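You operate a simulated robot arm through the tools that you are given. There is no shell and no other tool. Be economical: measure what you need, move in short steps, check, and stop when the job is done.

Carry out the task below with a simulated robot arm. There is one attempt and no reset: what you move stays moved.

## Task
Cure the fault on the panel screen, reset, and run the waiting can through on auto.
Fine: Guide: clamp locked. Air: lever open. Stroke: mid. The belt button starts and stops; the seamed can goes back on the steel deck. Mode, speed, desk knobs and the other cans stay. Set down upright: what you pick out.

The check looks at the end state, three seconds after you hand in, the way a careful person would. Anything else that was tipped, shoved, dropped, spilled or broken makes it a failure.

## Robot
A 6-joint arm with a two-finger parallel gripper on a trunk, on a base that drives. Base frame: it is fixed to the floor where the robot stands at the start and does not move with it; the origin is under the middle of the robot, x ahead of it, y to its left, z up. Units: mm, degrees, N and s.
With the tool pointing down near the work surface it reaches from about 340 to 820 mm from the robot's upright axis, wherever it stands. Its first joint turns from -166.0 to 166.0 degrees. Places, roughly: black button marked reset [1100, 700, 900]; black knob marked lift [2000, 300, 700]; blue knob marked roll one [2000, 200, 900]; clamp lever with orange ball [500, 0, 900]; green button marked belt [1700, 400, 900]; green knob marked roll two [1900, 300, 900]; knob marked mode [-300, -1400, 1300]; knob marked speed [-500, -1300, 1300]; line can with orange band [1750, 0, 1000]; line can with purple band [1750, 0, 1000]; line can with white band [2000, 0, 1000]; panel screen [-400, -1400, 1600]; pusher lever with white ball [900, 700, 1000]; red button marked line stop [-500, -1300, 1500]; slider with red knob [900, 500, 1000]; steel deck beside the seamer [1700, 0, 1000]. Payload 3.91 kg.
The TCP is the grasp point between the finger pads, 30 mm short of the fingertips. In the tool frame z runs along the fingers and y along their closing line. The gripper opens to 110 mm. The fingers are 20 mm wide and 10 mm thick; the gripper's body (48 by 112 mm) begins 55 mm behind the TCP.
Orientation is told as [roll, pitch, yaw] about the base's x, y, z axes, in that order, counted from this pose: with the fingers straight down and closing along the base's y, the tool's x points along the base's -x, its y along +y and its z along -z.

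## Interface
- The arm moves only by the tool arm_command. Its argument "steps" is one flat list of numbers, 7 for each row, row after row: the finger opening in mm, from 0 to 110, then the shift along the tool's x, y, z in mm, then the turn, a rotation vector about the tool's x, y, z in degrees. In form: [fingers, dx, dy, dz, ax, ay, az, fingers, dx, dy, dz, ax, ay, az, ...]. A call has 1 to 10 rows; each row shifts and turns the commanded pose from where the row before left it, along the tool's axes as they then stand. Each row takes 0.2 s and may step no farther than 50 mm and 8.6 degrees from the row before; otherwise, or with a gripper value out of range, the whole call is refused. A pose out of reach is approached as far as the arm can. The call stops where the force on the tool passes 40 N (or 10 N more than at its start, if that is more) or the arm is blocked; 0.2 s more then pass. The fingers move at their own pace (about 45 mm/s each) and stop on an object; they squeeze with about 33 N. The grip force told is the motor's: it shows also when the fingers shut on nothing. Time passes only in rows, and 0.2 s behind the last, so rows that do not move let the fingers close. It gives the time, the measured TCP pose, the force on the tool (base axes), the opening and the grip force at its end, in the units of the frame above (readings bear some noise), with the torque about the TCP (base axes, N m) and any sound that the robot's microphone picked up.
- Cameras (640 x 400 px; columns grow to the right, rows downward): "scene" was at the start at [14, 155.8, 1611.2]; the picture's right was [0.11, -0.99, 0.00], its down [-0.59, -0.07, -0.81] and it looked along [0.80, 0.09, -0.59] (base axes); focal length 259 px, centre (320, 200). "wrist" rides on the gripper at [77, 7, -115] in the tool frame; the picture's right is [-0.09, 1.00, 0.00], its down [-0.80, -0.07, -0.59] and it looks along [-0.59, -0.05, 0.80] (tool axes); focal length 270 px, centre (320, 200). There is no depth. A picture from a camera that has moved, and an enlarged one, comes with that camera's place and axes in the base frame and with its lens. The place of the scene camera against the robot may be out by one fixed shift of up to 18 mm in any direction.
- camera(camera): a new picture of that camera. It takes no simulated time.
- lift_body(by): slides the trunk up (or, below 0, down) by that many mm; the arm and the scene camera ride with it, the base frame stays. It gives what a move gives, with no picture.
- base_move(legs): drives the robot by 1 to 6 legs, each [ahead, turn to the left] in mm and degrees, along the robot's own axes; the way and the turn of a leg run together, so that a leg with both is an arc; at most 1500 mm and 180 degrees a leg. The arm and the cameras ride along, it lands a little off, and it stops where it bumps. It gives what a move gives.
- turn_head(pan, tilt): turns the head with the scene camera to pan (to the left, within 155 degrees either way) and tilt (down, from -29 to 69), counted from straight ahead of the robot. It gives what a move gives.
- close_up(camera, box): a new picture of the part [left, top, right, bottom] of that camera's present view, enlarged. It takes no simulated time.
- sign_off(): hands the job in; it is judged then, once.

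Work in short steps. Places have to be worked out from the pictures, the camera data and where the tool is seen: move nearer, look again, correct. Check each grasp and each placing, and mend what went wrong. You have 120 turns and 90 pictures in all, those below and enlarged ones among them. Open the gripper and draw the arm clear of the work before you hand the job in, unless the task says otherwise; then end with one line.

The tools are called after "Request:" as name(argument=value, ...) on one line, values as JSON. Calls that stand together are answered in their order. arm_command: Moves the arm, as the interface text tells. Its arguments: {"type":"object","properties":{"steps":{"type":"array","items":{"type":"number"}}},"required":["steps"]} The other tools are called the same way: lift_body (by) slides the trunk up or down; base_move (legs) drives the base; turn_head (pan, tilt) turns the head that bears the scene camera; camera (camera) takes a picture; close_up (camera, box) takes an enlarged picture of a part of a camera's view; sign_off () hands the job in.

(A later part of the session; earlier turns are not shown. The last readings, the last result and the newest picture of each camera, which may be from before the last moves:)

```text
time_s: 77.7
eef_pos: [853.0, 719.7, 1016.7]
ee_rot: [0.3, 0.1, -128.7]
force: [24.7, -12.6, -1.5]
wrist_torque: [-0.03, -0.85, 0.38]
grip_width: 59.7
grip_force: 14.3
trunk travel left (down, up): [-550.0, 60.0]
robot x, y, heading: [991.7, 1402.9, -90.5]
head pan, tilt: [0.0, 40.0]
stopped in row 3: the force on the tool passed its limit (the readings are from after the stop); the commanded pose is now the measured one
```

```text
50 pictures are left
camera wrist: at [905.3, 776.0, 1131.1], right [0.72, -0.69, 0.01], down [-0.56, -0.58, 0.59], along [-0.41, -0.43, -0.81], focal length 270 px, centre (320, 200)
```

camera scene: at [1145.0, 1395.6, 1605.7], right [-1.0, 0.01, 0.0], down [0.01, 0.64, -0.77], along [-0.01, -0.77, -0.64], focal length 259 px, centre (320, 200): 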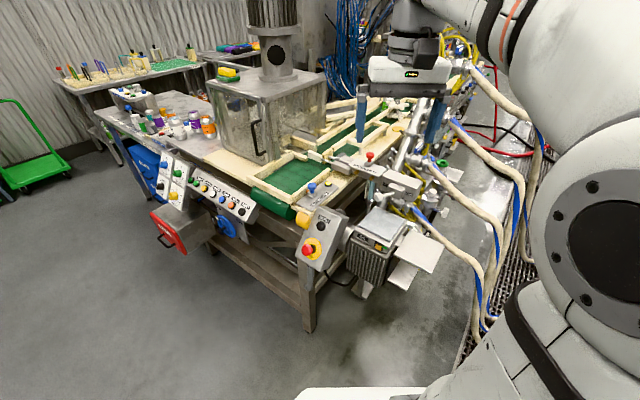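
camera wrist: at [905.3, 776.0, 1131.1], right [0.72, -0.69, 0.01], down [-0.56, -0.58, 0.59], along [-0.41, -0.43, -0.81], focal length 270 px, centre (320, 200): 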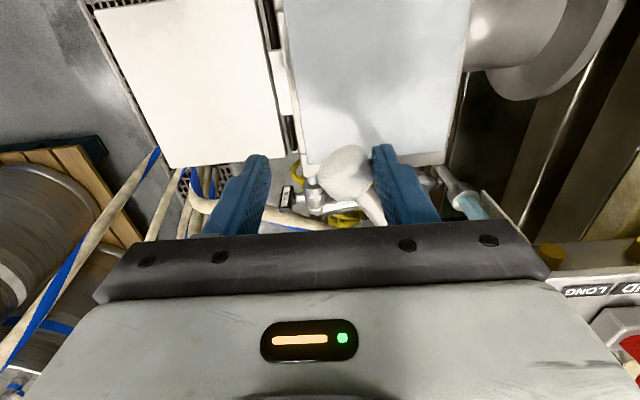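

The lever is at its OPEN stop. I release, raise, straighten the tool and go toward the reset button.

Request:
arm_command(steps=[90, 0, 4, 0, 0, 0, 0, 90, 0, 0, 0, 0, 0, 0, 90, 0, 0, -40, 0, 0, 0, 90, 0, 0, -40, 0, 0, 0, 90, 0, 0, -40, 0, 0, 0, 90, 0, 0, -40, 0, 0, 0])

Request:
arm_command(steps=[20, 20, 0, 0, 0, 0, -7.5, 20, 20, 0, 0, 0, 0, -7.5, 20, 20, 0, 0, 0, 0, -7.5, 0, 20, 0, 0, 0, 0, -7.5, 0, 20, 10, 0, 0, 0, -7.5, 0, 5, 44, 0, 0, 0, 0, 0, 5, 44, 0, 0, 0, 0, 0, 5, 44, 0, 0, 0, 0, 0, 5, 44, 0, 0, 0, 0])

Request:
camera(camera="wrist")

Request:
close_up(camera="scene", box=[280, 125, 460, 265])

```text
time_s: 79.0
eef_pos: [851.8, 717.5, 1177.2]
ee_rot: [0.2, 0.1, -128.8]
force: [0.3, 0.5, 0.5]
wrist_torque: [0.02, 0.04, -0.01]
grip_width: 90.1
grip_force: 0.1
trunk travel left (down, up): [-550.0, 60.0]
robot x, y, heading: [987.8, 1402.7, -90.2]
head pan, tilt: [0.0, 40.0]
```

```text
time_s: 81.0
eef_pos: [1076.2, 821.2, 1178.6]
ee_rot: [0.1, 0.0, -91.3]
force: [0.1, 0.0, 0.0]
wrist_torque: [-0.04, 0.01, -0.02]
grip_width: 0.0
grip_force: 32.6
trunk travel left (down, up): [-550.0, 60.0]
robot x, y, heading: [988.1, 1401.9, -90.5]
head pan, tilt: [0.0, 40.0]
```

```text
49 pictures are left
camera wrist: at [1084.8, 899.0, 1292.5], right [0.99, -0.11, 0.0], down [-0.09, -0.8, 0.59], along [-0.06, -0.59, -0.8], focal length 270 px, centre (320, 200)
```

wrist: 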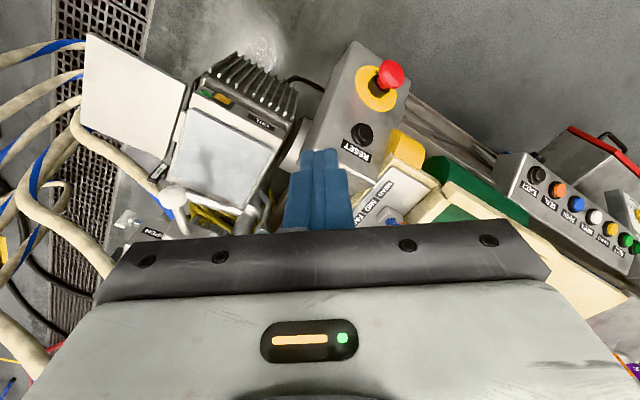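

```text
2.86 times, centred on (370, 195) of scene
camera zoom: at [1146.0, 1395.4, 1605.6], right [-1.0, 0.01, 0.0], down [0.0, 0.64, -0.77], along [-0.01, -0.77, -0.64], focal length 740 px, centre (177, 214)
```

zoom: 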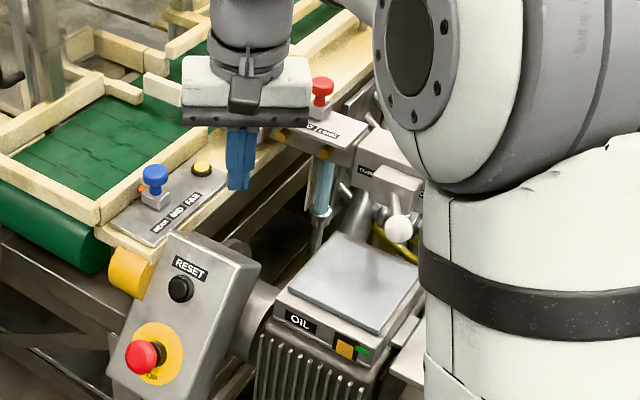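

The lever now stands at OPEN. The reset face looks outward along about (0.65,0.7) and up; I turn the closed fingers so their flat faces it and go lower in front of it for a better view.

Request:
arm_command(steps=[0, 0, 0, 0, 0, 0, 8, 0, 0, 0, 0, 0, 0, 8, 0, 0, 0, 0, 0, 0, 8, 0, 0, 0, 0, 0, 0, 8, 0, 0, 0, 0, 0, 0, 7.7, 0, 22.5, 33.5, 20, 0, 0, 0, 0, 22.5, 33.5, 20, 0, 0, 0, 0, 22.5, 33.5, 20, 0, 0, 0, 0, 0, 0, 40, 0, 0, 0])

Request:
camera(camera="wrist")

Request:
close_up(camera="scene", box=[270, 165, 390, 285])

```text
time_s: 83.0
eef_pos: [1196.7, 809.0, 1077.9]
ee_rot: [0.2, 0.1, -131.0]
force: [0.3, 0.3, 0.3]
wrist_torque: [0.02, 0.06, -0.01]
grip_width: 0.0
grip_force: 33.2
trunk travel left (down, up): [-550.0, 60.0]
robot x, y, heading: [988.6, 1402.4, -90.2]
head pan, tilt: [0.0, 40.0]
```

```text
47 pictures are left
camera wrist: at [1251.6, 862.8, 1192.4], right [0.69, -0.72, 0.0], down [-0.58, -0.56, 0.59], along [-0.43, -0.41, -0.81], focal length 270 px, centre (320, 200)
```

wrist: 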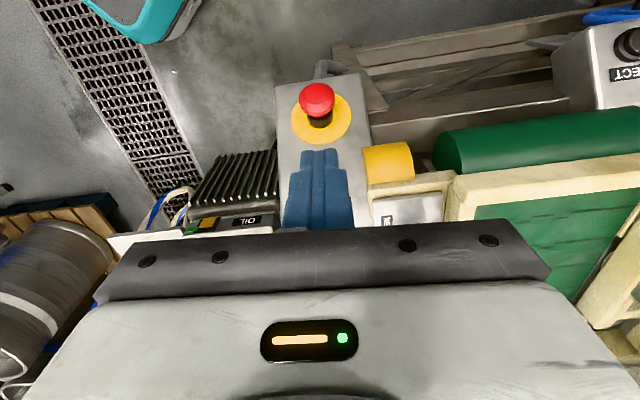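

```text
3.33 times, centred on (330, 225) of scene
camera zoom: at [1145.4, 1394.9, 1605.8], right [-1.0, 0.01, 0.0], down [0.0, 0.64, -0.77], along [-0.01, -0.77, -0.64], focal length 864 px, centre (287, 117)
```

zoom: 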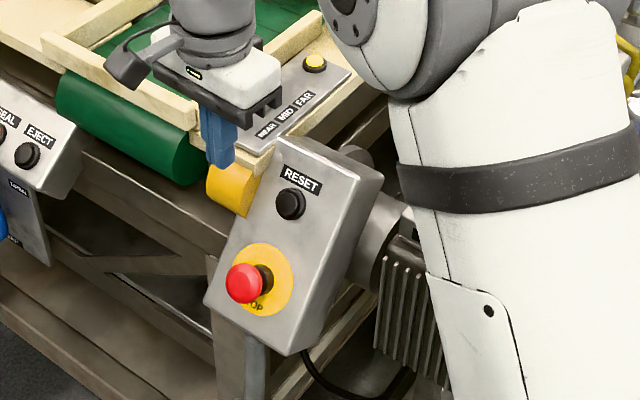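

The button works out near (1127,743,938), 95 mm ahead of the fingers. I lower to its height and advance most of the way.

Request:
arm_command(steps=[0, 0, -9, 40, 0, 0, 0, 0, 0, 0, 40, 0, 0, 0, 0, 0, 0, 38, 0, 0, 0, 0, -25, 0, 0, 0, 0, 0, 0, -25, 0, 0, 0, 0, 0])

Request:
close_up(camera="scene", box=[290, 165, 370, 265])

Request:
camera(camera="wrist")

```text
time_s: 84.2
eef_pos: [1155.0, 777.0, 959.8]
ee_rot: [0.3, 0.1, -131.0]
force: [0.5, 0.2, -0.2]
wrist_torque: [0.0, 0.0, 0.02]
grip_width: 0.1
grip_force: 32.8
trunk travel left (down, up): [-550.0, 60.0]
robot x, y, heading: [990.8, 1402.9, -90.6]
head pan, tilt: [0.0, 40.0]
```

```text
4.00 times, centred on (330, 215) of scene
camera zoom: at [1144.8, 1395.1, 1605.8], right [-1.0, 0.01, 0.0], down [0.0, 0.64, -0.77], along [-0.01, -0.77, -0.64], focal length 1036 px, centre (280, 140)
```

zoom: 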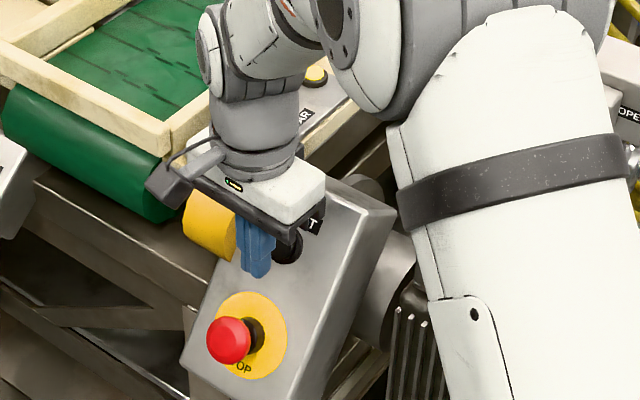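

```text
44 pictures are left
camera wrist: at [1210.9, 832.1, 1073.8], right [0.69, -0.72, 0.0], down [-0.58, -0.56, 0.59], along [-0.42, -0.41, -0.81], focal length 270 px, centre (320, 200)
```

wrist: 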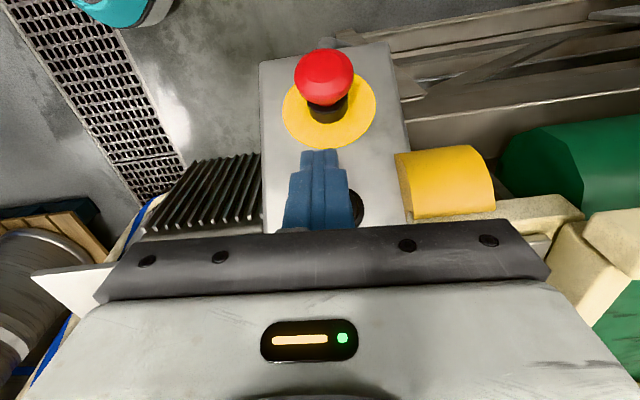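

The new view shows the button 13 mm to the tool's +y and lower than I judged (about (1133,732,912)). I shift, advance a little, lower, and advance gently until contact.

Request:
arm_command(steps=[0, 0, 13, 0, 0, 0, 0, 0, -15, 0, 0, 0, 0, 0, 0, -5, 0, 26, 0, 0, 0, 0, -6, 0, 0, 0, 0, 0, 0, -6, 0, 0, 0, 0, 0])

Request:
close_up(camera="wrist", box=[220, 30, 480, 230])

```text
time_s: 85.5
eef_pos: [1147.5, 745.9, 933.2]
ee_rot: [-0.1, 0.2, -130.9]
force: [11.0, 8.9, -5.1]
wrist_torque: [0.23, -0.3, 0.0]
grip_width: 0.0
grip_force: 33.3
trunk travel left (down, up): [-550.0, 60.0]
robot x, y, heading: [992.2, 1407.8, -90.7]
head pan, tilt: [0.0, 40.0]
heard: click, click
```

```text
2.00 times, centred on (350, 130) of wrist
camera zoom: at [1202.4, 799.7, 1047.8], right [0.69, -0.72, 0.0], down [-0.58, -0.56, 0.59], along [-0.42, -0.41, -0.81], focal length 541 px, centre (260, 340)
```

zoom: 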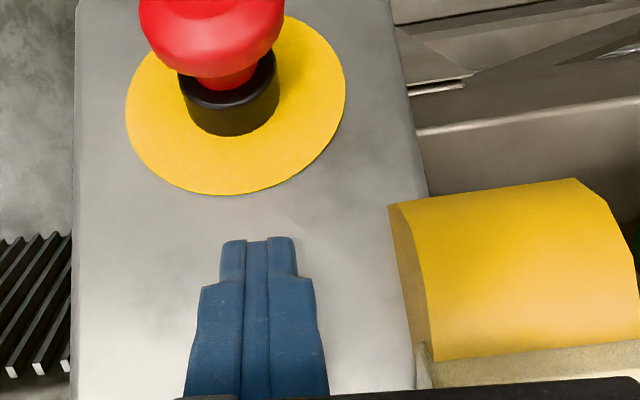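

Two clicks with 15 N: the button was pressed. I back off, raise, and look at the panel screen.

Request:
arm_command(steps=[0, 10, 0, 0, 0, 0, 0, 0, 15, 0, -2, 0, 0, 0, 0, 0, 0, -40, 0, 0, 0, 0, 20, 0, -40, 0, 0, 0, 0, 20, 0, -40, 0, 0, 0, 0, 20, 0, -40, 0, 0, 0, 0, 20, 0, -40, 0, 0, 0])

Request:
turn_head(pan=-26, tilt=0)

Request:
camera(camera="scene")

```text
time_s: 87.0
eef_pos: [1215.2, 824.5, 1136.2]
ee_rot: [0.3, 0.1, -131.0]
force: [0.0, 0.3, -0.3]
wrist_torque: [0.01, -0.04, 0.03]
grip_width: 0.0
grip_force: 32.6
trunk travel left (down, up): [-550.0, 60.0]
robot x, y, heading: [989.5, 1406.1, -90.3]
head pan, tilt: [0.0, 40.0]
```

```text
time_s: 88.1
eef_pos: [1215.4, 823.2, 1136.3]
ee_rot: [0.3, 0.1, -131.0]
force: [-0.1, -0.2, 0.1]
wrist_torque: [0.03, -0.01, -0.02]
grip_width: 0.0
grip_force: 33.3
trunk travel left (down, up): [-550.0, 60.0]
robot x, y, heading: [987.2, 1406.0, -90.5]
head pan, tilt: [-26.0, 0.0]
```

```text
42 pictures are left
camera scene: at [1105.7, 1399.9, 1669.4], right [-0.9, 0.44, 0.0], down [0.0, 0.0, -1.0], along [-0.44, -0.9, 0.0], focal length 259 px, centre (320, 200)
```

scene: 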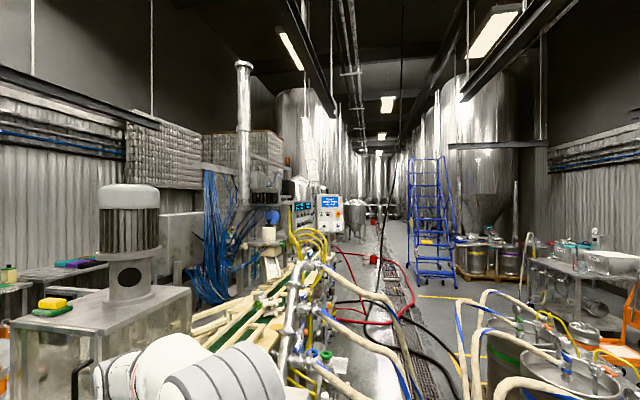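

Request:
close_up(camera="scene", box=[314, 190, 346, 212])

```text
16.00 times, centred on (330, 201) of scene
camera zoom: at [1105.7, 1399.9, 1669.4], right [-0.9, 0.44, 0.0], down [0.0, 0.0, -1.0], along [-0.44, -0.9, 0.0], focal length 4146 px, centre (160, 184)
```

zoom: 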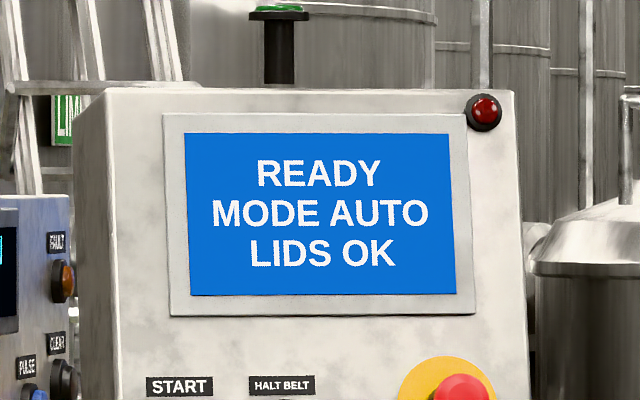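

Screen: READY, MODE AUTO, LIDS OK. I retract the arm and drive to the desk side of the seamer.

Request:
arm_command(steps=[0, 18.5, -35, -25, 0, 0, 0, 0, 18.5, -35, -25, 0, 0, 0, 0, 18.5, -35, -25, 0, 0, 0, 0, 18.5, -35, -25, 0, 0, 0, 0, 18.5, -35, -25, 0, 0, 0])

Request:
base_move(legs=[[0, 71], [1060, 0], [0, -106]])

Request:
turn_head(pan=0, tilt=38)

Request:
camera(camera="scene")

```text
time_s: 89.3
eef_pos: [1143.0, 1010.2, 1264.5]
ee_rot: [0.3, 0.0, -131.0]
force: [0.1, -0.2, -0.6]
wrist_torque: [-0.03, 0.0, -0.01]
grip_width: 0.0
grip_force: 33.1
trunk travel left (down, up): [-550.0, 60.0]
robot x, y, heading: [994.4, 1408.4, -90.5]
head pan, tilt: [-26.0, 0.0]
```

```text
time_s: 102.3
eef_pos: [1887.4, 659.1, 1261.9]
ee_rot: [0.1, 0.1, -165.9]
force: [-0.6, 0.1, -0.3]
wrist_torque: [0.01, 0.03, 0.01]
grip_width: 0.0
grip_force: 33.1
trunk travel left (down, up): [-550.0, 60.0]
robot x, y, heading: [1997.4, 1062.5, -124.8]
head pan, tilt: [-26.0, 0.0]
```

```text
time_s: 103.4
eef_pos: [1888.0, 658.0, 1263.0]
ee_rot: [0.2, 0.1, -166.0]
force: [-0.7, -0.8, -1.2]
wrist_torque: [-0.02, 0.02, 0.01]
grip_width: 0.0
grip_force: 33.6
trunk travel left (down, up): [-550.0, 60.0]
robot x, y, heading: [2001.9, 1062.6, -125.1]
head pan, tilt: [0.0, 38.0]
```

```text
40 pictures are left
camera scene: at [2121.8, 969.2, 1608.8], right [-0.82, 0.57, 0.0], down [0.35, 0.5, -0.79], along [-0.45, -0.65, -0.61], focal length 259 px, centre (320, 200)
```

scene: 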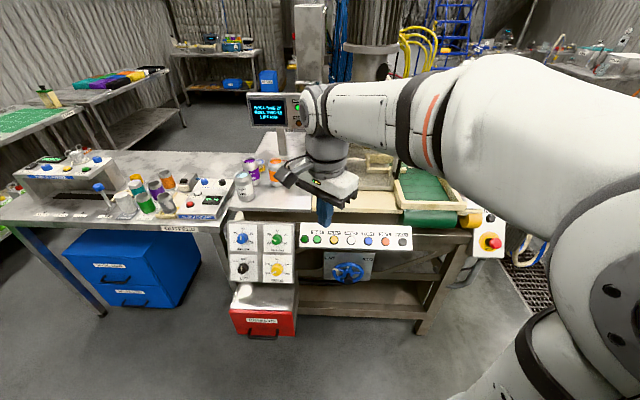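

There's a small seamer screen too. I enlarge it, the cans, and the button row.

Request:
close_up(camera="scene", box=[240, 85, 310, 135])

Request:
close_up(camera="scene", box=[225, 130, 425, 290])

Request:
close_up(camera="wrist", box=[160, 0, 640, 240])

```text
8.00 times, centred on (275, 110) of scene
camera zoom: at [2121.8, 969.2, 1608.8], right [-0.82, 0.57, 0.0], down [0.35, 0.5, -0.79], along [-0.45, -0.65, -0.61], focal length 2073 px, centre (680, 920)
```

zoom: 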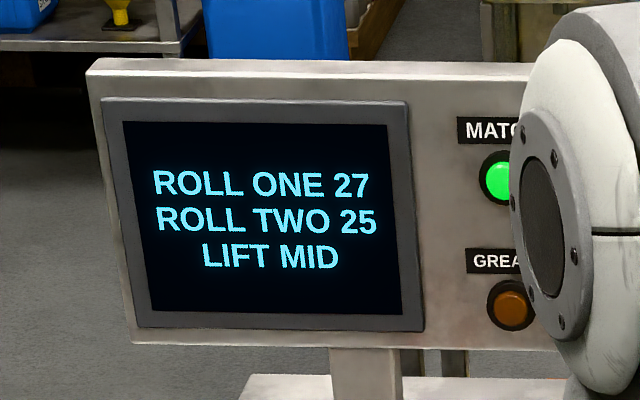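

```text
2.50 times, centred on (325, 210) of scene
camera zoom: at [2121.8, 969.2, 1608.8], right [-0.82, 0.57, 0.0], down [0.35, 0.5, -0.79], along [-0.45, -0.65, -0.61], focal length 648 px, centre (308, 175)
```

zoom: 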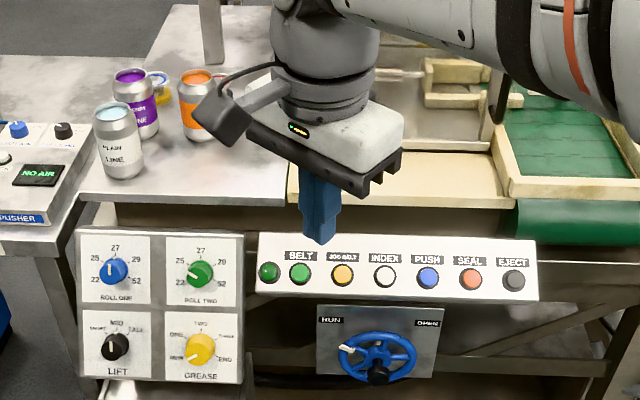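

```text
1.33 times, centred on (400, 120) of wrist
camera zoom: at [1963.0, 670.5, 1376.6], right [0.16, -0.99, 0.0], down [-0.8, -0.12, 0.59], along [-0.59, -0.09, -0.81], focal length 360 px, centre (213, 307)
```

zoom: 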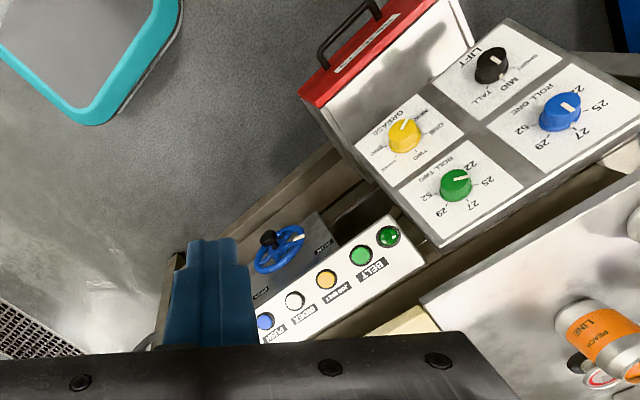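

Cans on the deck: white PLAIN, purple, orange PEACH. To see the belt/infeed, I raise the arm and turn the wrist camera toward the seamer.

Request:
arm_command(steps=[0, 0, 0, -28, 0, 0, -7.6, 0, 0, 0, -28, 0, 0, -7.6, 0, 0, 0, -28, 0, 0, -7.6, 0, 0, 0, -28, 0, 0, -7.6, 0, 0, 0, -28, 0, 0, -7.6, 0, -3, -41, 0, 0, 0, 0, 0, -3, -41, 0, 0, 0, 0, 0, -3, -41, 0, 0, 0, 0, 0, -3, -41, 0, 0, 0, 0])

Request:
camera(camera="wrist")

Request:
camera(camera="scene")

```text
time_s: 105.4
eef_pos: [1750.6, 749.5, 1402.9]
ee_rot: [0.3, 0.1, -128.0]
force: [0.0, -0.4, 0.0]
wrist_torque: [0.01, -0.02, 0.02]
grip_width: 0.0
grip_force: 32.9
trunk travel left (down, up): [-550.0, 60.0]
robot x, y, heading: [1999.9, 1063.3, -125.2]
head pan, tilt: [0.0, 38.0]
```

```text
36 pictures are left
camera wrist: at [1801.6, 808.0, 1517.2], right [0.73, -0.68, 0.0], down [-0.55, -0.59, 0.59], along [-0.4, -0.44, -0.8], focal length 270 px, centre (320, 200)
```

wrist: 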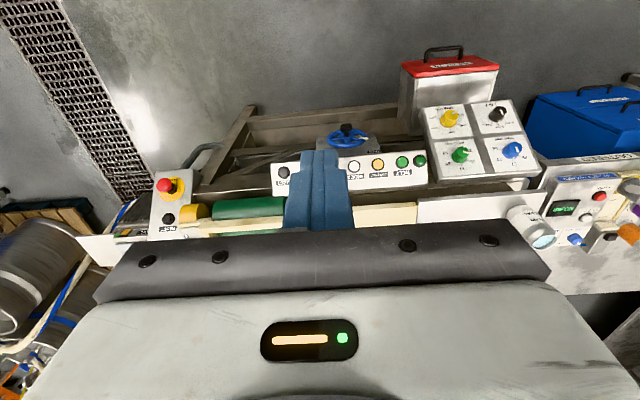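

```text
35 pictures are left
camera scene: at [2121.1, 969.5, 1608.8], right [-0.82, 0.57, 0.0], down [0.35, 0.5, -0.79], along [-0.45, -0.65, -0.62], focal length 259 px, centre (320, 200)
```

scene: 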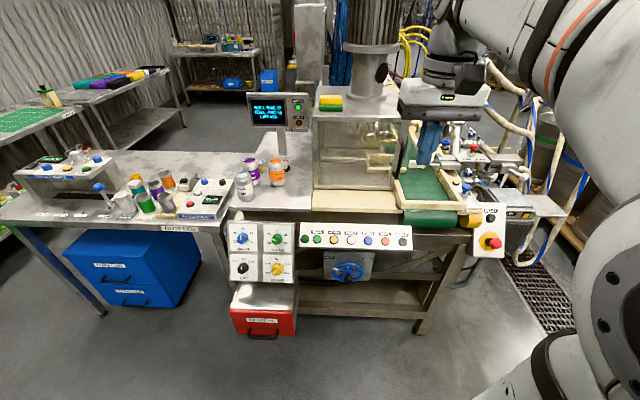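

The scene view is clear now; I enlarge the seamer, and the deck with cans.

Request:
close_up(camera="scene", box=[300, 80, 440, 220])

Request:
close_up(camera="scene", box=[160, 140, 320, 230])

```text
2.86 times, centred on (370, 150) of scene
camera zoom: at [2121.1, 969.5, 1608.8], right [-0.82, 0.57, 0.0], down [0.35, 0.5, -0.79], along [-0.45, -0.65, -0.62], focal length 740 px, centre (177, 343)
```

zoom: 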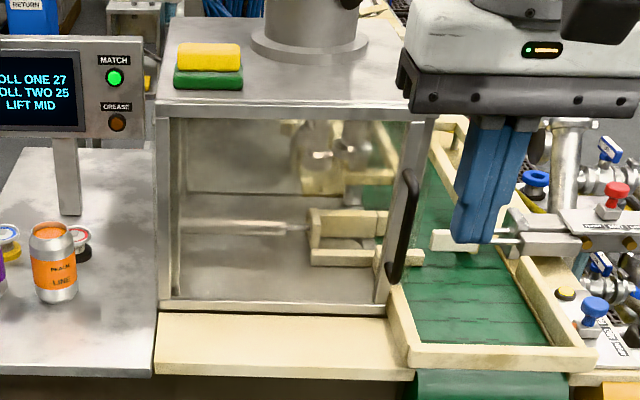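

```text
4.00 times, centred on (240, 185) of scene
camera zoom: at [2121.1, 969.5, 1608.8], right [-0.82, 0.57, 0.0], down [0.35, 0.5, -0.79], along [-0.45, -0.65, -0.62], focal length 1036 px, centre (640, 260)
```

zoom: 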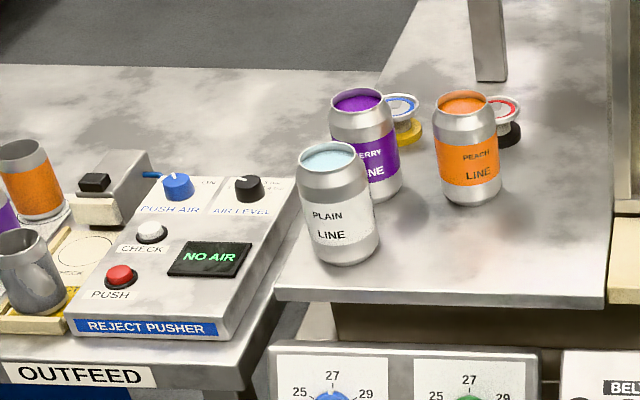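

No can stands on the deck side of the seamer other than the three; the waiting can is upstream at the star wheel. The BELT button (second green, labelled) is near (1731,395,872). I bring the fingers in front of it.

Request:
arm_command(steps=[0, -35, 33.7, 0, 0, 0, 0, 0, -35, 33.7, 0, 0, 0, 0, 0, -35, 33.7, 0, 0, 0, 0, 0, -35, 33.7, 0, 0, 0, 0, 0, -35, 33.7, 0, 0, 0, 0, 0, -35, 33.7, 0, 0, 0, 0, 0, 0, 0, 49, 0, 0, 0, 0, 0, 0, 49, 0, 0, 0, 0, 0, 0, 49, 0, 0, 0, 0, 0, 0, 49, 0, 0, 0])

Request:
arm_command(steps=[0, 0, 0, 49, 0, 0, 0, 0, 0, 0, 49, 0, 0, 0, 0, 0, 0, 49, 0, 0, 0, 0, 0, 0, 49, 0, 0, 0])

Request:
camera(camera="wrist")

```text
time_s: 107.6
eef_pos: [1780.9, 457.3, 1207.6]
ee_rot: [0.2, 0.1, -128.1]
force: [0.3, 0.3, 0.2]
wrist_torque: [0.03, -0.02, 0.02]
grip_width: 0.0
grip_force: 33.5
trunk travel left (down, up): [-550.0, 60.0]
robot x, y, heading: [1997.5, 1063.2, -125.0]
head pan, tilt: [0.0, 38.0]
```

```text
time_s: 108.6
eef_pos: [1783.0, 456.8, 1008.0]
ee_rot: [0.3, 0.0, -128.0]
force: [1.0, -0.4, -0.1]
wrist_torque: [-0.02, -0.02, 0.01]
grip_width: 0.2
grip_force: 32.8
trunk travel left (down, up): [-550.0, 60.0]
robot x, y, heading: [1999.0, 1064.8, -124.9]
head pan, tilt: [0.0, 38.0]
```

```text
32 pictures are left
camera wrist: at [1833.6, 514.1, 1122.5], right [0.73, -0.68, 0.0], down [-0.55, -0.59, 0.59], along [-0.4, -0.44, -0.8], focal length 270 px, centre (320, 200)
```

wrist: 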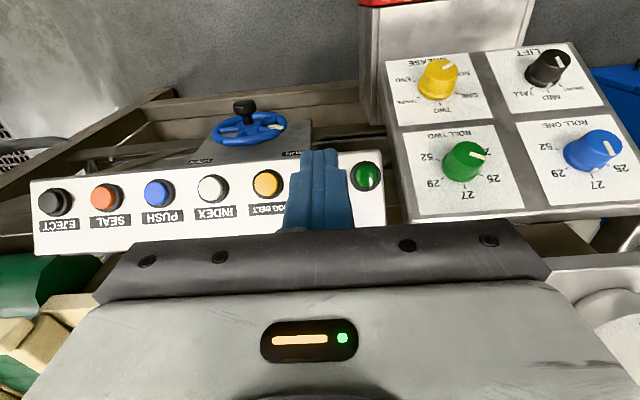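

The belt button solves to (1732,399,877). I align, lower, and advance to just short of it.

Request:
arm_command(steps=[0, 0, -4.5, 37, 0, 0, 0, 0, 0, 0, 37, 0, 0, 0, 0, 0, 0, 37, 0, 0, 0, 0, -18, 0, 0, 0, 0, 0, 0, -18, 0, 0, 0, 0, 0, 0, -16, 0, 0, 0, 0, 0])

Request:
close_up(camera="scene", box=[270, 180, 390, 270])

```text
time_s: 110.0
eef_pos: [1747.1, 419.6, 899.2]
ee_rot: [0.1, 0.0, -128.1]
force: [0.1, 0.0, -0.3]
wrist_torque: [0.0, -0.02, 0.01]
grip_width: 0.3
grip_force: 32.8
trunk travel left (down, up): [-550.0, 60.0]
robot x, y, heading: [2000.1, 1065.8, -125.0]
head pan, tilt: [0.0, 38.0]
```

```text
4.44 times, centred on (330, 225) of scene
camera zoom: at [2121.4, 968.7, 1608.7], right [-0.82, 0.57, 0.0], down [0.35, 0.5, -0.79], along [-0.45, -0.65, -0.62], focal length 1152 px, centre (276, 89)
```

zoom: 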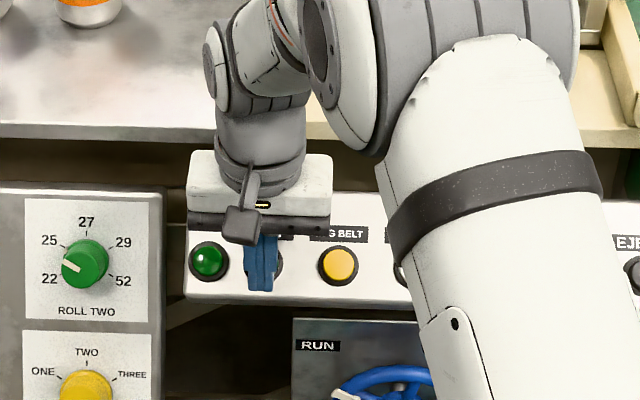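

Aligned in front of BELT. I press gently.

Request:
arm_command(steps=[0, -6, 0, 0, 0, 0, 0, 0, -6, 0, 0, 0, 0, 0, 0, -5, 0, 0, 0, 0, 0])

```text
time_s: 110.8
eef_pos: [1735.5, 407.1, 898.6]
ee_rot: [0.2, 0.1, -128.0]
force: [-0.4, 0.5, 0.3]
wrist_torque: [0.0, 0.01, -0.01]
grip_width: 0.0
grip_force: 33.3
trunk travel left (down, up): [-550.0, 60.0]
robot x, y, heading: [2002.8, 1061.9, -125.2]
head pan, tilt: [0.0, 38.0]
```

No contact yet; I go on in small steps.

Request:
arm_command(steps=[0, -5, 0, 0, 0, 0, 0, 0, -5, 0, 0, 0, 0, 0])

```text
time_s: 111.4
eef_pos: [1730.0, 397.6, 900.2]
ee_rot: [0.2, 0.0, -128.0]
force: [0.7, -0.6, 0.4]
wrist_torque: [0.0, 0.01, -0.04]
grip_width: 0.0
grip_force: 33.3
trunk travel left (down, up): [-550.0, 60.0]
robot x, y, heading: [1998.5, 1059.9, -124.9]
head pan, tilt: [0.0, 38.0]
```

Request:
arm_command(steps=[0, -5, 0, 0, 0, 0, 0, 0, -4, 0, 0, 0, 0, 0])

Request:
close_up(camera="scene", box=[280, 200, 360, 260])

Request:
close_up(camera="wrist", box=[220, 80, 420, 230])

```text
time_s: 112.0
eef_pos: [1723.8, 392.1, 900.3]
ee_rot: [0.2, 0.0, -127.9]
force: [0.2, 0.5, 2.6]
wrist_torque: [-0.02, -0.03, -0.01]
grip_width: 0.1
grip_force: 32.4
trunk travel left (down, up): [-550.0, 60.0]
robot x, y, heading: [2000.4, 1061.3, -125.1]
head pan, tilt: [0.0, 38.0]
heard: click
```

```text
6.67 times, centred on (320, 230) of scene
camera zoom: at [2121.8, 969.3, 1608.8], right [-0.82, 0.57, 0.0], down [0.35, 0.5, -0.79], along [-0.45, -0.65, -0.62], focal length 1728 px, centre (320, 0)
```

zoom: 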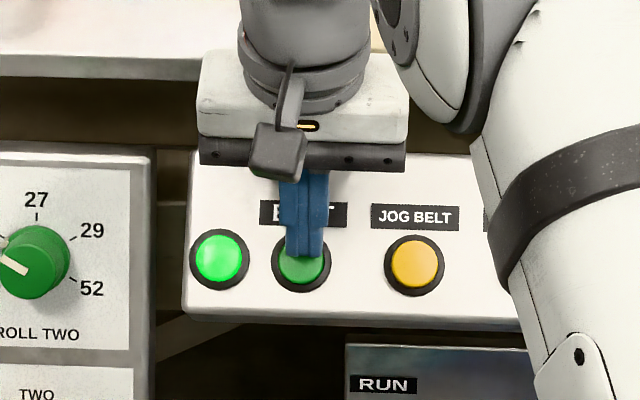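

```text
2.67 times, centred on (320, 155) of wrist
camera zoom: at [1775.8, 448.6, 1014.2], right [0.73, -0.68, 0.0], down [-0.55, -0.59, 0.59], along [-0.4, -0.44, -0.8], focal length 721 px, centre (320, 320)
```

zoom: 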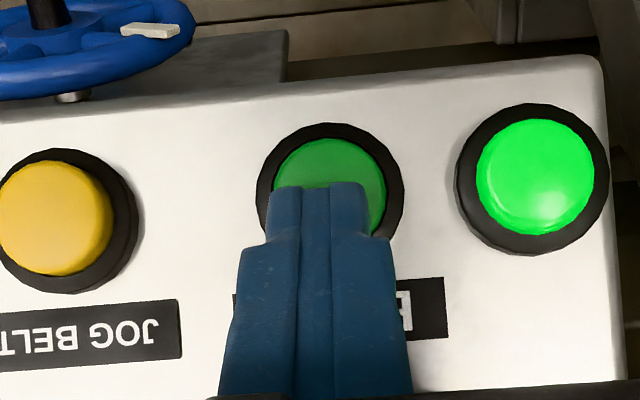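

Click, and the lamp lit: the belt runs. I back the finger off and watch.

Request:
arm_command(steps=[0, 6, 0, -15, 0, 0, 0, 0, 20, 0, -40, 0, 0, 0, 0, 30, -20, -35, 0, 0, 0, 0, 30, -20, -35, 0, 0, 0, 0, 30, -20, -35, 0, 0, 0, 0, 20, -20, -35, 0, 0, 0])

Request:
close_up(camera="scene", box=[230, 70, 440, 250])

```text
refused: row 3 steps farther than a row can; nothing moved
```

```text
2.22 times, centred on (335, 160) of scene
camera zoom: at [2121.8, 969.3, 1608.8], right [-0.82, 0.57, 0.0], down [0.35, 0.5, -0.79], along [-0.45, -0.65, -0.62], focal length 576 px, centre (287, 289)
```

zoom: 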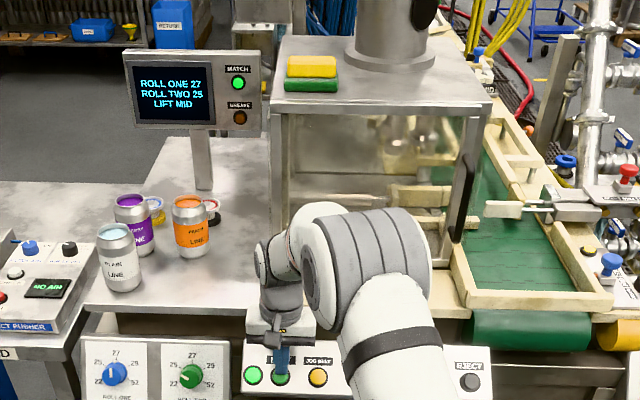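

The step was too long; I repeat with shorter ones.

Request:
arm_command(steps=[0, 6, 0, -15, 0, 0, 0, 0, 20, 0, -40, 0, 0, 0, 0, 25, -20, -35, 0, 0, 0, 0, 25, -20, -35, 0, 0, 0, 0, 25, -20, -35, 0, 0, 0, 0, 20, -20, -35, 0, 0, 0])

Request:
close_up(camera="scene", box=[290, 70, 460, 200])

```text
time_s: 113.4
eef_pos: [1736.7, 540.4, 1094.8]
ee_rot: [0.2, -0.1, -128.0]
force: [-0.6, 0.1, 0.8]
wrist_torque: [-0.03, -0.02, 0.0]
grip_width: 0.0
grip_force: 32.6
trunk travel left (down, up): [-550.0, 60.0]
robot x, y, heading: [1998.1, 1063.2, -125.1]
head pan, tilt: [0.0, 38.0]
```

```text
3.08 times, centred on (375, 135) of scene
camera zoom: at [2122.0, 970.3, 1608.7], right [-0.82, 0.57, 0.0], down [0.35, 0.5, -0.79], along [-0.45, -0.65, -0.62], focal length 797 px, centre (151, 400)
```

zoom: 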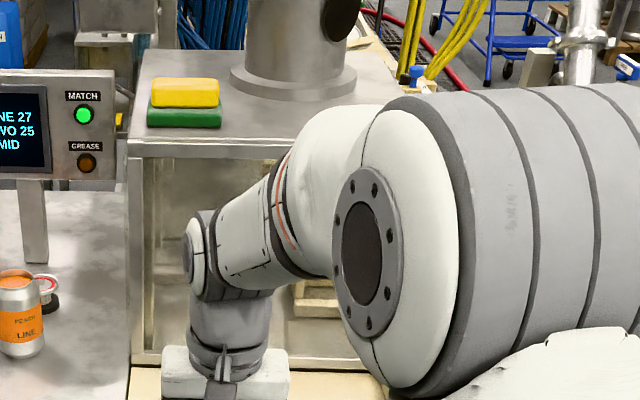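

The arm hides the seamer; I return to the high pose that left it clear.

Request:
arm_command(steps=[0, 21.8, -14.8, -38, 0, 0, 0, 0, 21.8, -14.8, -38, 0, 0, 0, 0, 21.8, -14.8, -38, 0, 0, 0, 0, 21.8, -14.8, -38, 0, 0, 0, 0, 21.8, -14.8, -38, 0, 0, 0, 0, 21.8, -14.8, -38, 0, 0, 0, 0, 21.8, -14.8, -38, 0, 0, 0, 0, 21.8, -14.8, -38, 0, 0, 0])

Request:
close_up(camera="scene", box=[300, 70, 470, 230])

```text
time_s: 115.2
eef_pos: [1746.9, 749.9, 1399.8]
ee_rot: [0.2, -0.1, -128.0]
force: [-0.2, -0.8, 0.0]
wrist_torque: [0.01, 0.03, -0.01]
grip_width: 0.2
grip_force: 32.6
trunk travel left (down, up): [-550.0, 60.0]
robot x, y, heading: [1994.8, 1065.4, -125.2]
head pan, tilt: [0.0, 38.0]
```

```text
2.50 times, centred on (385, 150) of scene
camera zoom: at [2122.1, 970.1, 1608.7], right [-0.82, 0.57, 0.0], down [0.35, 0.5, -0.79], along [-0.45, -0.65, -0.62], focal length 648 px, centre (158, 325)
```

zoom: 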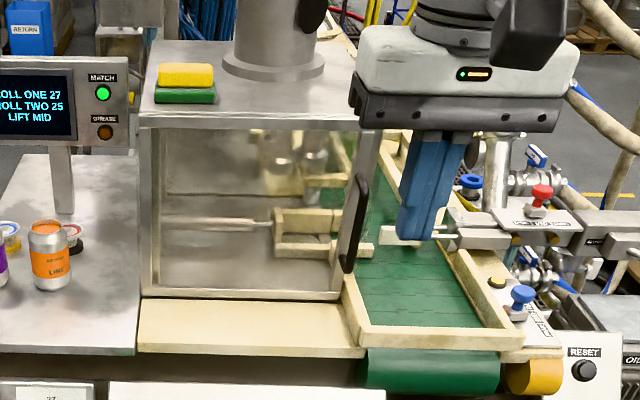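

I let time pass while listening.

Request:
arm_command(steps=[0, 0, 0, 0, 0, 0, 0, 0, 0, 0, 0, 0, 0, 0, 0, 0, 0, 0, 0, 0, 0, 0, 0, 0, 0, 0, 0, 0, 0, 0, 0, 0, 0, 0, 0, 0, 0, 0, 0, 0, 0, 0, 0, 0, 0, 0, 0, 0, 0, 0, 0, 0, 0, 0, 0, 0, 0, 0, 0, 0, 0, 0, 0, 0, 0, 0, 0, 0, 0, 0])

Request:
arm_command(steps=[0, 0, 0, 0, 0, 0, 0, 0, 0, 0, 0, 0, 0, 0, 0, 0, 0, 0, 0, 0, 0, 0, 0, 0, 0, 0, 0, 0, 0, 0, 0, 0, 0, 0, 0, 0, 0, 0, 0, 0, 0, 0, 0, 0, 0, 0, 0, 0, 0, 0, 0, 0, 0, 0, 0, 0, 0, 0, 0, 0, 0, 0, 0, 0, 0, 0, 0, 0, 0, 0])

Request:
close_up(camera="scene", box=[300, 70, 470, 230])

```text
time_s: 117.4
eef_pos: [1747.4, 747.5, 1397.6]
ee_rot: [0.2, 0.0, -128.0]
force: [-0.1, -0.1, -0.8]
wrist_torque: [0.01, -0.02, 0.01]
grip_width: 0.0
grip_force: 33.1
trunk travel left (down, up): [-550.0, 60.0]
robot x, y, heading: [1998.6, 1063.4, -124.8]
head pan, tilt: [0.0, 38.0]
```

```text
time_s: 119.6
eef_pos: [1747.1, 748.1, 1399.2]
ee_rot: [0.2, 0.0, -127.9]
force: [0.1, -0.1, -0.3]
wrist_torque: [0.02, 0.0, 0.01]
grip_width: 0.0
grip_force: 33.1
trunk travel left (down, up): [-550.0, 60.0]
robot x, y, heading: [2000.9, 1063.2, -125.3]
head pan, tilt: [0.0, 38.0]
```

```text
2.50 times, centred on (385, 150) of scene
camera zoom: at [2121.7, 969.3, 1608.7], right [-0.82, 0.57, 0.0], down [0.35, 0.5, -0.79], along [-0.45, -0.65, -0.62], focal length 648 px, centre (158, 325)
```

zoom: 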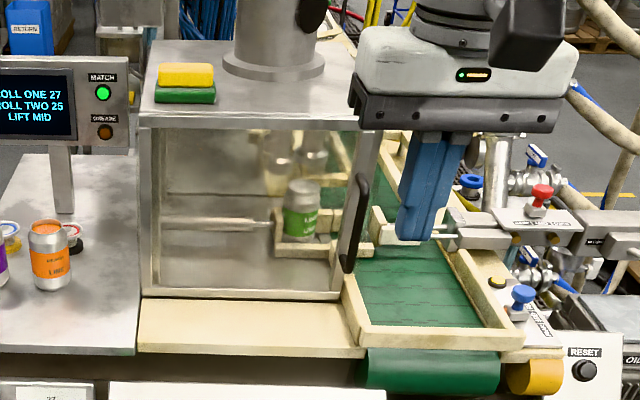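

The green can has come in to the seaming station. I keep waiting for the seaming to finish.

Request:
arm_command(steps=[0, 0, 0, 0, 0, 0, 0, 0, 0, 0, 0, 0, 0, 0, 0, 0, 0, 0, 0, 0, 0, 0, 0, 0, 0, 0, 0, 0, 0, 0, 0, 0, 0, 0, 0, 0, 0, 0, 0, 0, 0, 0, 0, 0, 0, 0, 0, 0, 0, 0, 0, 0, 0, 0, 0, 0, 0, 0, 0, 0, 0, 0, 0, 0, 0, 0, 0, 0, 0, 0])

Request:
arm_command(steps=[0, 0, 0, 0, 0, 0, 0, 0, 0, 0, 0, 0, 0, 0, 0, 0, 0, 0, 0, 0, 0, 0, 0, 0, 0, 0, 0, 0, 0, 0, 0, 0, 0, 0, 0, 0, 0, 0, 0, 0, 0, 0, 0, 0, 0, 0, 0, 0, 0, 0, 0, 0, 0, 0, 0, 0, 0, 0, 0, 0, 0, 0, 0, 0, 0, 0, 0, 0, 0, 0])

Request:
close_up(camera="scene", box=[300, 70, 470, 230])

```text
time_s: 121.8
eef_pos: [1747.7, 747.4, 1398.0]
ee_rot: [0.3, 0.1, -128.0]
force: [0.5, -0.1, 1.2]
wrist_torque: [-0.02, 0.0, 0.0]
grip_width: 0.0
grip_force: 32.6
trunk travel left (down, up): [-550.0, 60.0]
robot x, y, heading: [1997.0, 1064.0, -124.6]
head pan, tilt: [0.0, 38.0]
```

```text
time_s: 124.0
eef_pos: [1747.8, 748.9, 1399.1]
ee_rot: [0.3, 0.1, -128.1]
force: [-0.8, -0.1, -0.2]
wrist_torque: [0.01, -0.02, 0.0]
grip_width: 0.2
grip_force: 32.9
trunk travel left (down, up): [-550.0, 60.0]
robot x, y, heading: [2000.9, 1062.8, -124.9]
head pan, tilt: [0.0, 38.0]
```

```text
2.50 times, centred on (385, 150) of scene
camera zoom: at [2121.7, 969.3, 1608.7], right [-0.82, 0.57, 0.0], down [0.35, 0.5, -0.79], along [-0.45, -0.65, -0.62], focal length 648 px, centre (158, 325)
```

zoom: 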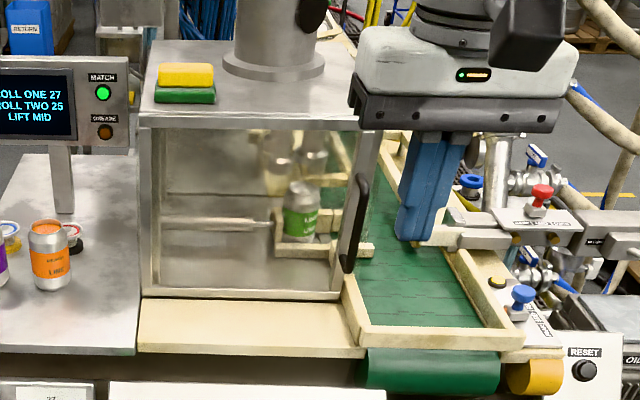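

The cycle is under way; I wait more.

Request:
arm_command(steps=[0, 0, 0, 0, 0, 0, 0, 0, 0, 0, 0, 0, 0, 0, 0, 0, 0, 0, 0, 0, 0, 0, 0, 0, 0, 0, 0, 0, 0, 0, 0, 0, 0, 0, 0, 0, 0, 0, 0, 0, 0, 0, 0, 0, 0, 0, 0, 0, 0, 0, 0, 0, 0, 0, 0, 0, 0, 0, 0, 0, 0, 0, 0, 0, 0, 0, 0, 0, 0, 0])

Request:
arm_command(steps=[0, 0, 0, 0, 0, 0, 0, 0, 0, 0, 0, 0, 0, 0, 0, 0, 0, 0, 0, 0, 0, 0, 0, 0, 0, 0, 0, 0, 0, 0, 0, 0, 0, 0, 0, 0, 0, 0, 0, 0, 0, 0, 0, 0, 0, 0, 0, 0, 0, 0, 0, 0, 0, 0, 0, 0, 0, 0, 0, 0, 0, 0, 0, 0, 0, 0, 0, 0, 0, 0])

Request:
arm_command(steps=[0, 0, 0, 0, 0, 0, 0, 0, 0, 0, 0, 0, 0, 0, 0, 0, 0, 0, 0, 0, 0, 0, 0, 0, 0, 0, 0, 0, 0, 0, 0, 0, 0, 0, 0, 0, 0, 0, 0, 0, 0, 0, 0, 0, 0, 0, 0, 0, 0, 0, 0, 0, 0, 0, 0, 0, 0, 0, 0, 0, 0, 0, 0, 0, 0, 0, 0, 0, 0, 0])

Request:
close_up(camera="scene", box=[300, 70, 470, 230])

```text
time_s: 126.2
eef_pos: [1747.8, 747.7, 1399.0]
ee_rot: [0.2, -0.1, -128.0]
force: [-0.2, -0.1, 0.6]
wrist_torque: [0.01, -0.03, 0.02]
grip_width: 0.0
grip_force: 32.9
trunk travel left (down, up): [-550.0, 60.0]
robot x, y, heading: [1995.8, 1065.0, -125.2]
head pan, tilt: [0.0, 38.0]
```

```text
time_s: 128.4
eef_pos: [1747.3, 748.1, 1398.7]
ee_rot: [0.2, 0.0, -128.0]
force: [0.2, 0.5, 0.4]
wrist_torque: [-0.01, 0.01, 0.01]
grip_width: 0.1
grip_force: 33.3
trunk travel left (down, up): [-550.0, 60.0]
robot x, y, heading: [1997.3, 1064.2, -125.0]
head pan, tilt: [0.0, 38.0]
```

```text
time_s: 130.6
eef_pos: [1747.3, 749.7, 1399.1]
ee_rot: [0.2, 0.0, -128.0]
force: [0.0, 0.1, -0.3]
wrist_torque: [0.03, 0.03, -0.01]
grip_width: 0.2
grip_force: 32.3
trunk travel left (down, up): [-550.0, 60.0]
robot x, y, heading: [1999.6, 1064.3, -125.0]
head pan, tilt: [0.0, 38.0]
```

```text
2.50 times, centred on (385, 150) of scene
camera zoom: at [2121.7, 969.3, 1608.7], right [-0.82, 0.57, 0.0], down [0.35, 0.5, -0.79], along [-0.45, -0.65, -0.62], focal length 648 px, centre (158, 325)
```

zoom: 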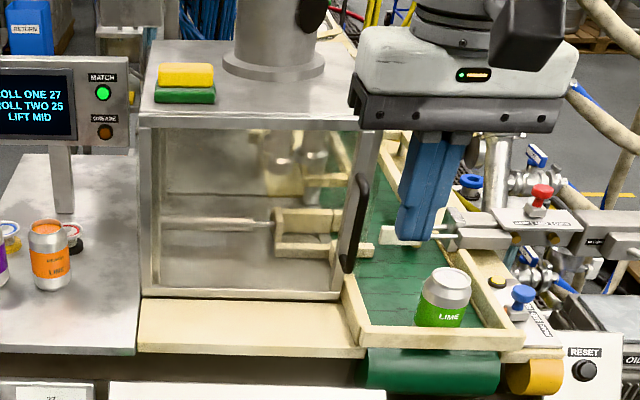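

The seamed LIME can stands at the belt's end. I go back to the BELT button to stop the belt.

Request:
arm_command(steps=[0, -34.5, 34, 0, 0, 0, 0, 0, -34.5, 34, 0, 0, 0, 0, 0, -34.5, 34, 0, 0, 0, 0, 0, -34.5, 34, 0, 0, 0, 0, 0, -34.5, 34, 0, 0, 0, 0, 0, -34.5, 33, 0, 0, 0, 0, 0, 0, 0, 49, 0, 0, 0, 0, 0, 0, 49, 0, 0, 0, 0, 0, 0, 49, 0, 0, 0, 0, 0, 0, 49, 0, 0, 0])

Request:
arm_command(steps=[0, 0, 0, 49, 0, 0, 0, 0, 0, 0, 49, 0, 0, 0, 0, 0, 0, 49, 0, 0, 0, 0, 0, 0, 49, 0, 0, 0, 0, 0, 0, 49, 0, 0, 0, 0, 0, 0, 49, 0, 0, 0])

```text
time_s: 132.8
eef_pos: [1782.0, 459.7, 1202.7]
ee_rot: [0.2, 0.1, -128.0]
force: [0.0, -0.1, -0.8]
wrist_torque: [-0.02, 0.0, 0.0]
grip_width: 0.0
grip_force: 32.9
trunk travel left (down, up): [-550.0, 60.0]
robot x, y, heading: [2002.2, 1062.9, -124.7]
head pan, tilt: [0.0, 38.0]
```

```text
time_s: 134.2
eef_pos: [1783.7, 457.1, 908.6]
ee_rot: [0.2, -0.1, -127.9]
force: [0.2, -0.3, -1.2]
wrist_torque: [0.02, -0.03, 0.02]
grip_width: 0.1
grip_force: 32.7
trunk travel left (down, up): [-550.0, 60.0]
robot x, y, heading: [1999.4, 1060.5, -125.0]
head pan, tilt: [0.0, 38.0]
```

Now advance to the pressing point with small last steps.

Request:
arm_command(steps=[0, 0, -7, 9, 0, 0, 0, 0, -25, 0, 0, 0, 0, 0, 0, -25, 0, 0, 0, 0, 0, 0, -25, 0, 0, 0, 0, 0, 0, -5, 0, 0, 0, 0, 0, 0, -4, 0, 0, 0, 0, 0, 0, -4, 0, 0, 0, 0, 0])

Request:
close_up(camera="wrist", box=[220, 80, 420, 230])

```text
time_s: 135.8
eef_pos: [1722.2, 393.7, 899.0]
ee_rot: [0.2, 0.1, -128.0]
force: [1.3, 2.3, 1.1]
wrist_torque: [0.06, -0.05, 0.01]
grip_width: 0.3
grip_force: 33.2
trunk travel left (down, up): [-550.0, 60.0]
robot x, y, heading: [2001.2, 1064.8, -125.1]
head pan, tilt: [0.0, 38.0]
heard: click
```

```text
2.67 times, centred on (320, 155) of wrist
camera zoom: at [1774.6, 451.0, 1013.2], right [0.73, -0.68, 0.0], down [-0.55, -0.59, 0.59], along [-0.4, -0.44, -0.8], focal length 721 px, centre (320, 320)
```

zoom: 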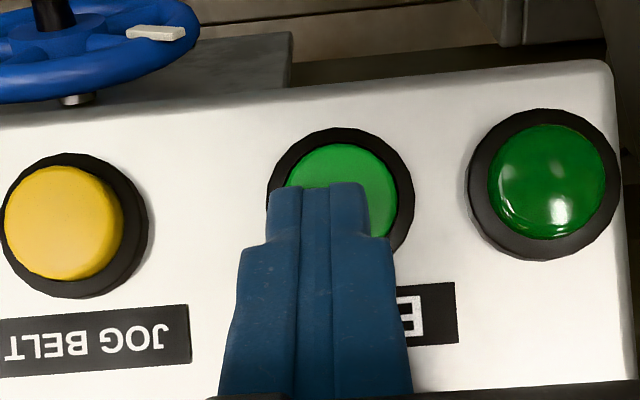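

The lamp is dark: belt stopped. I back off, rise, and drive to a stand at about (1800,905) that reaches both the can and a free spot on the deck.

Request:
arm_command(steps=[0, 8, 0, -15, 0, 0, 0, 0, 20, 0, -40, 0, 0, 0, 0, 20, -10, -40, 0, 0, 0, 0, 20, -10, -40, 0, 0, 0, 0, 20, -10, -40, 0, 0, 0, 60, 20, -10, -40, 0, 0, 0, 80, 20, -10, -40, 0, 0, 0, 100, 20, -10, -40, 0, 0, 0, 100, 20, -10, -40, 0, 0, 0, 100, 20, -10, -40, 0, 0, 0])

Request:
base_move(legs=[[0, -16], [255, 0], [0, 10]])

Request:
camera(camera="wrist")

Request:
camera(camera="scene")

```text
time_s: 138.0
eef_pos: [1776.2, 594.0, 1275.6]
ee_rot: [0.1, -0.1, -127.9]
force: [0.8, 0.3, -0.9]
wrist_torque: [-0.02, -0.01, 0.0]
grip_width: 100.0
grip_force: 0.2
trunk travel left (down, up): [-550.0, 60.0]
robot x, y, heading: [2000.6, 1062.9, -125.1]
head pan, tilt: [0.0, 38.0]
```

```text
time_s: 141.5
eef_pos: [1525.6, 454.7, 1274.5]
ee_rot: [0.2, 0.0, -134.0]
force: [0.5, -1.0, -1.2]
wrist_torque: [0.01, -0.04, 0.0]
grip_width: 100.0
grip_force: 0.1
trunk travel left (down, up): [-550.0, 60.0]
robot x, y, heading: [1795.0, 903.4, -131.7]
head pan, tilt: [0.0, 38.0]
```

```text
21 pictures are left
camera wrist: at [1584.4, 506.1, 1388.4], right [0.66, -0.76, 0.0], down [-0.61, -0.53, 0.59], along [-0.45, -0.39, -0.8], focal length 270 px, centre (320, 200)
```

wrist: 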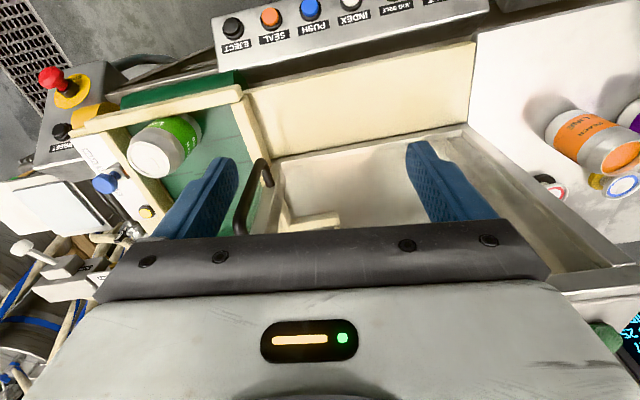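

```text
20 pictures are left
camera scene: at [1904.5, 796.0, 1608.6], right [-0.75, 0.66, 0.0], down [0.41, 0.46, -0.79], along [-0.52, -0.59, -0.62], focal length 259 px, centre (320, 200)
```

scene: 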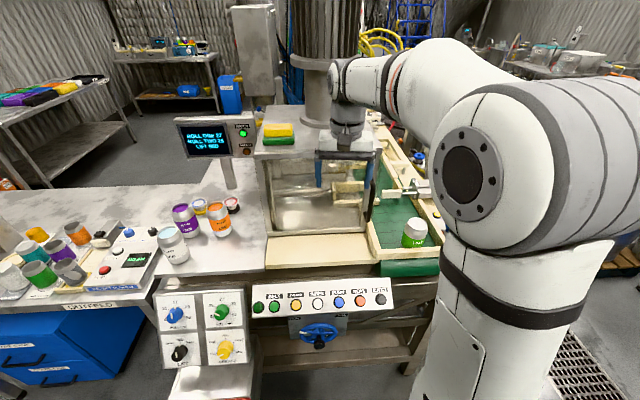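

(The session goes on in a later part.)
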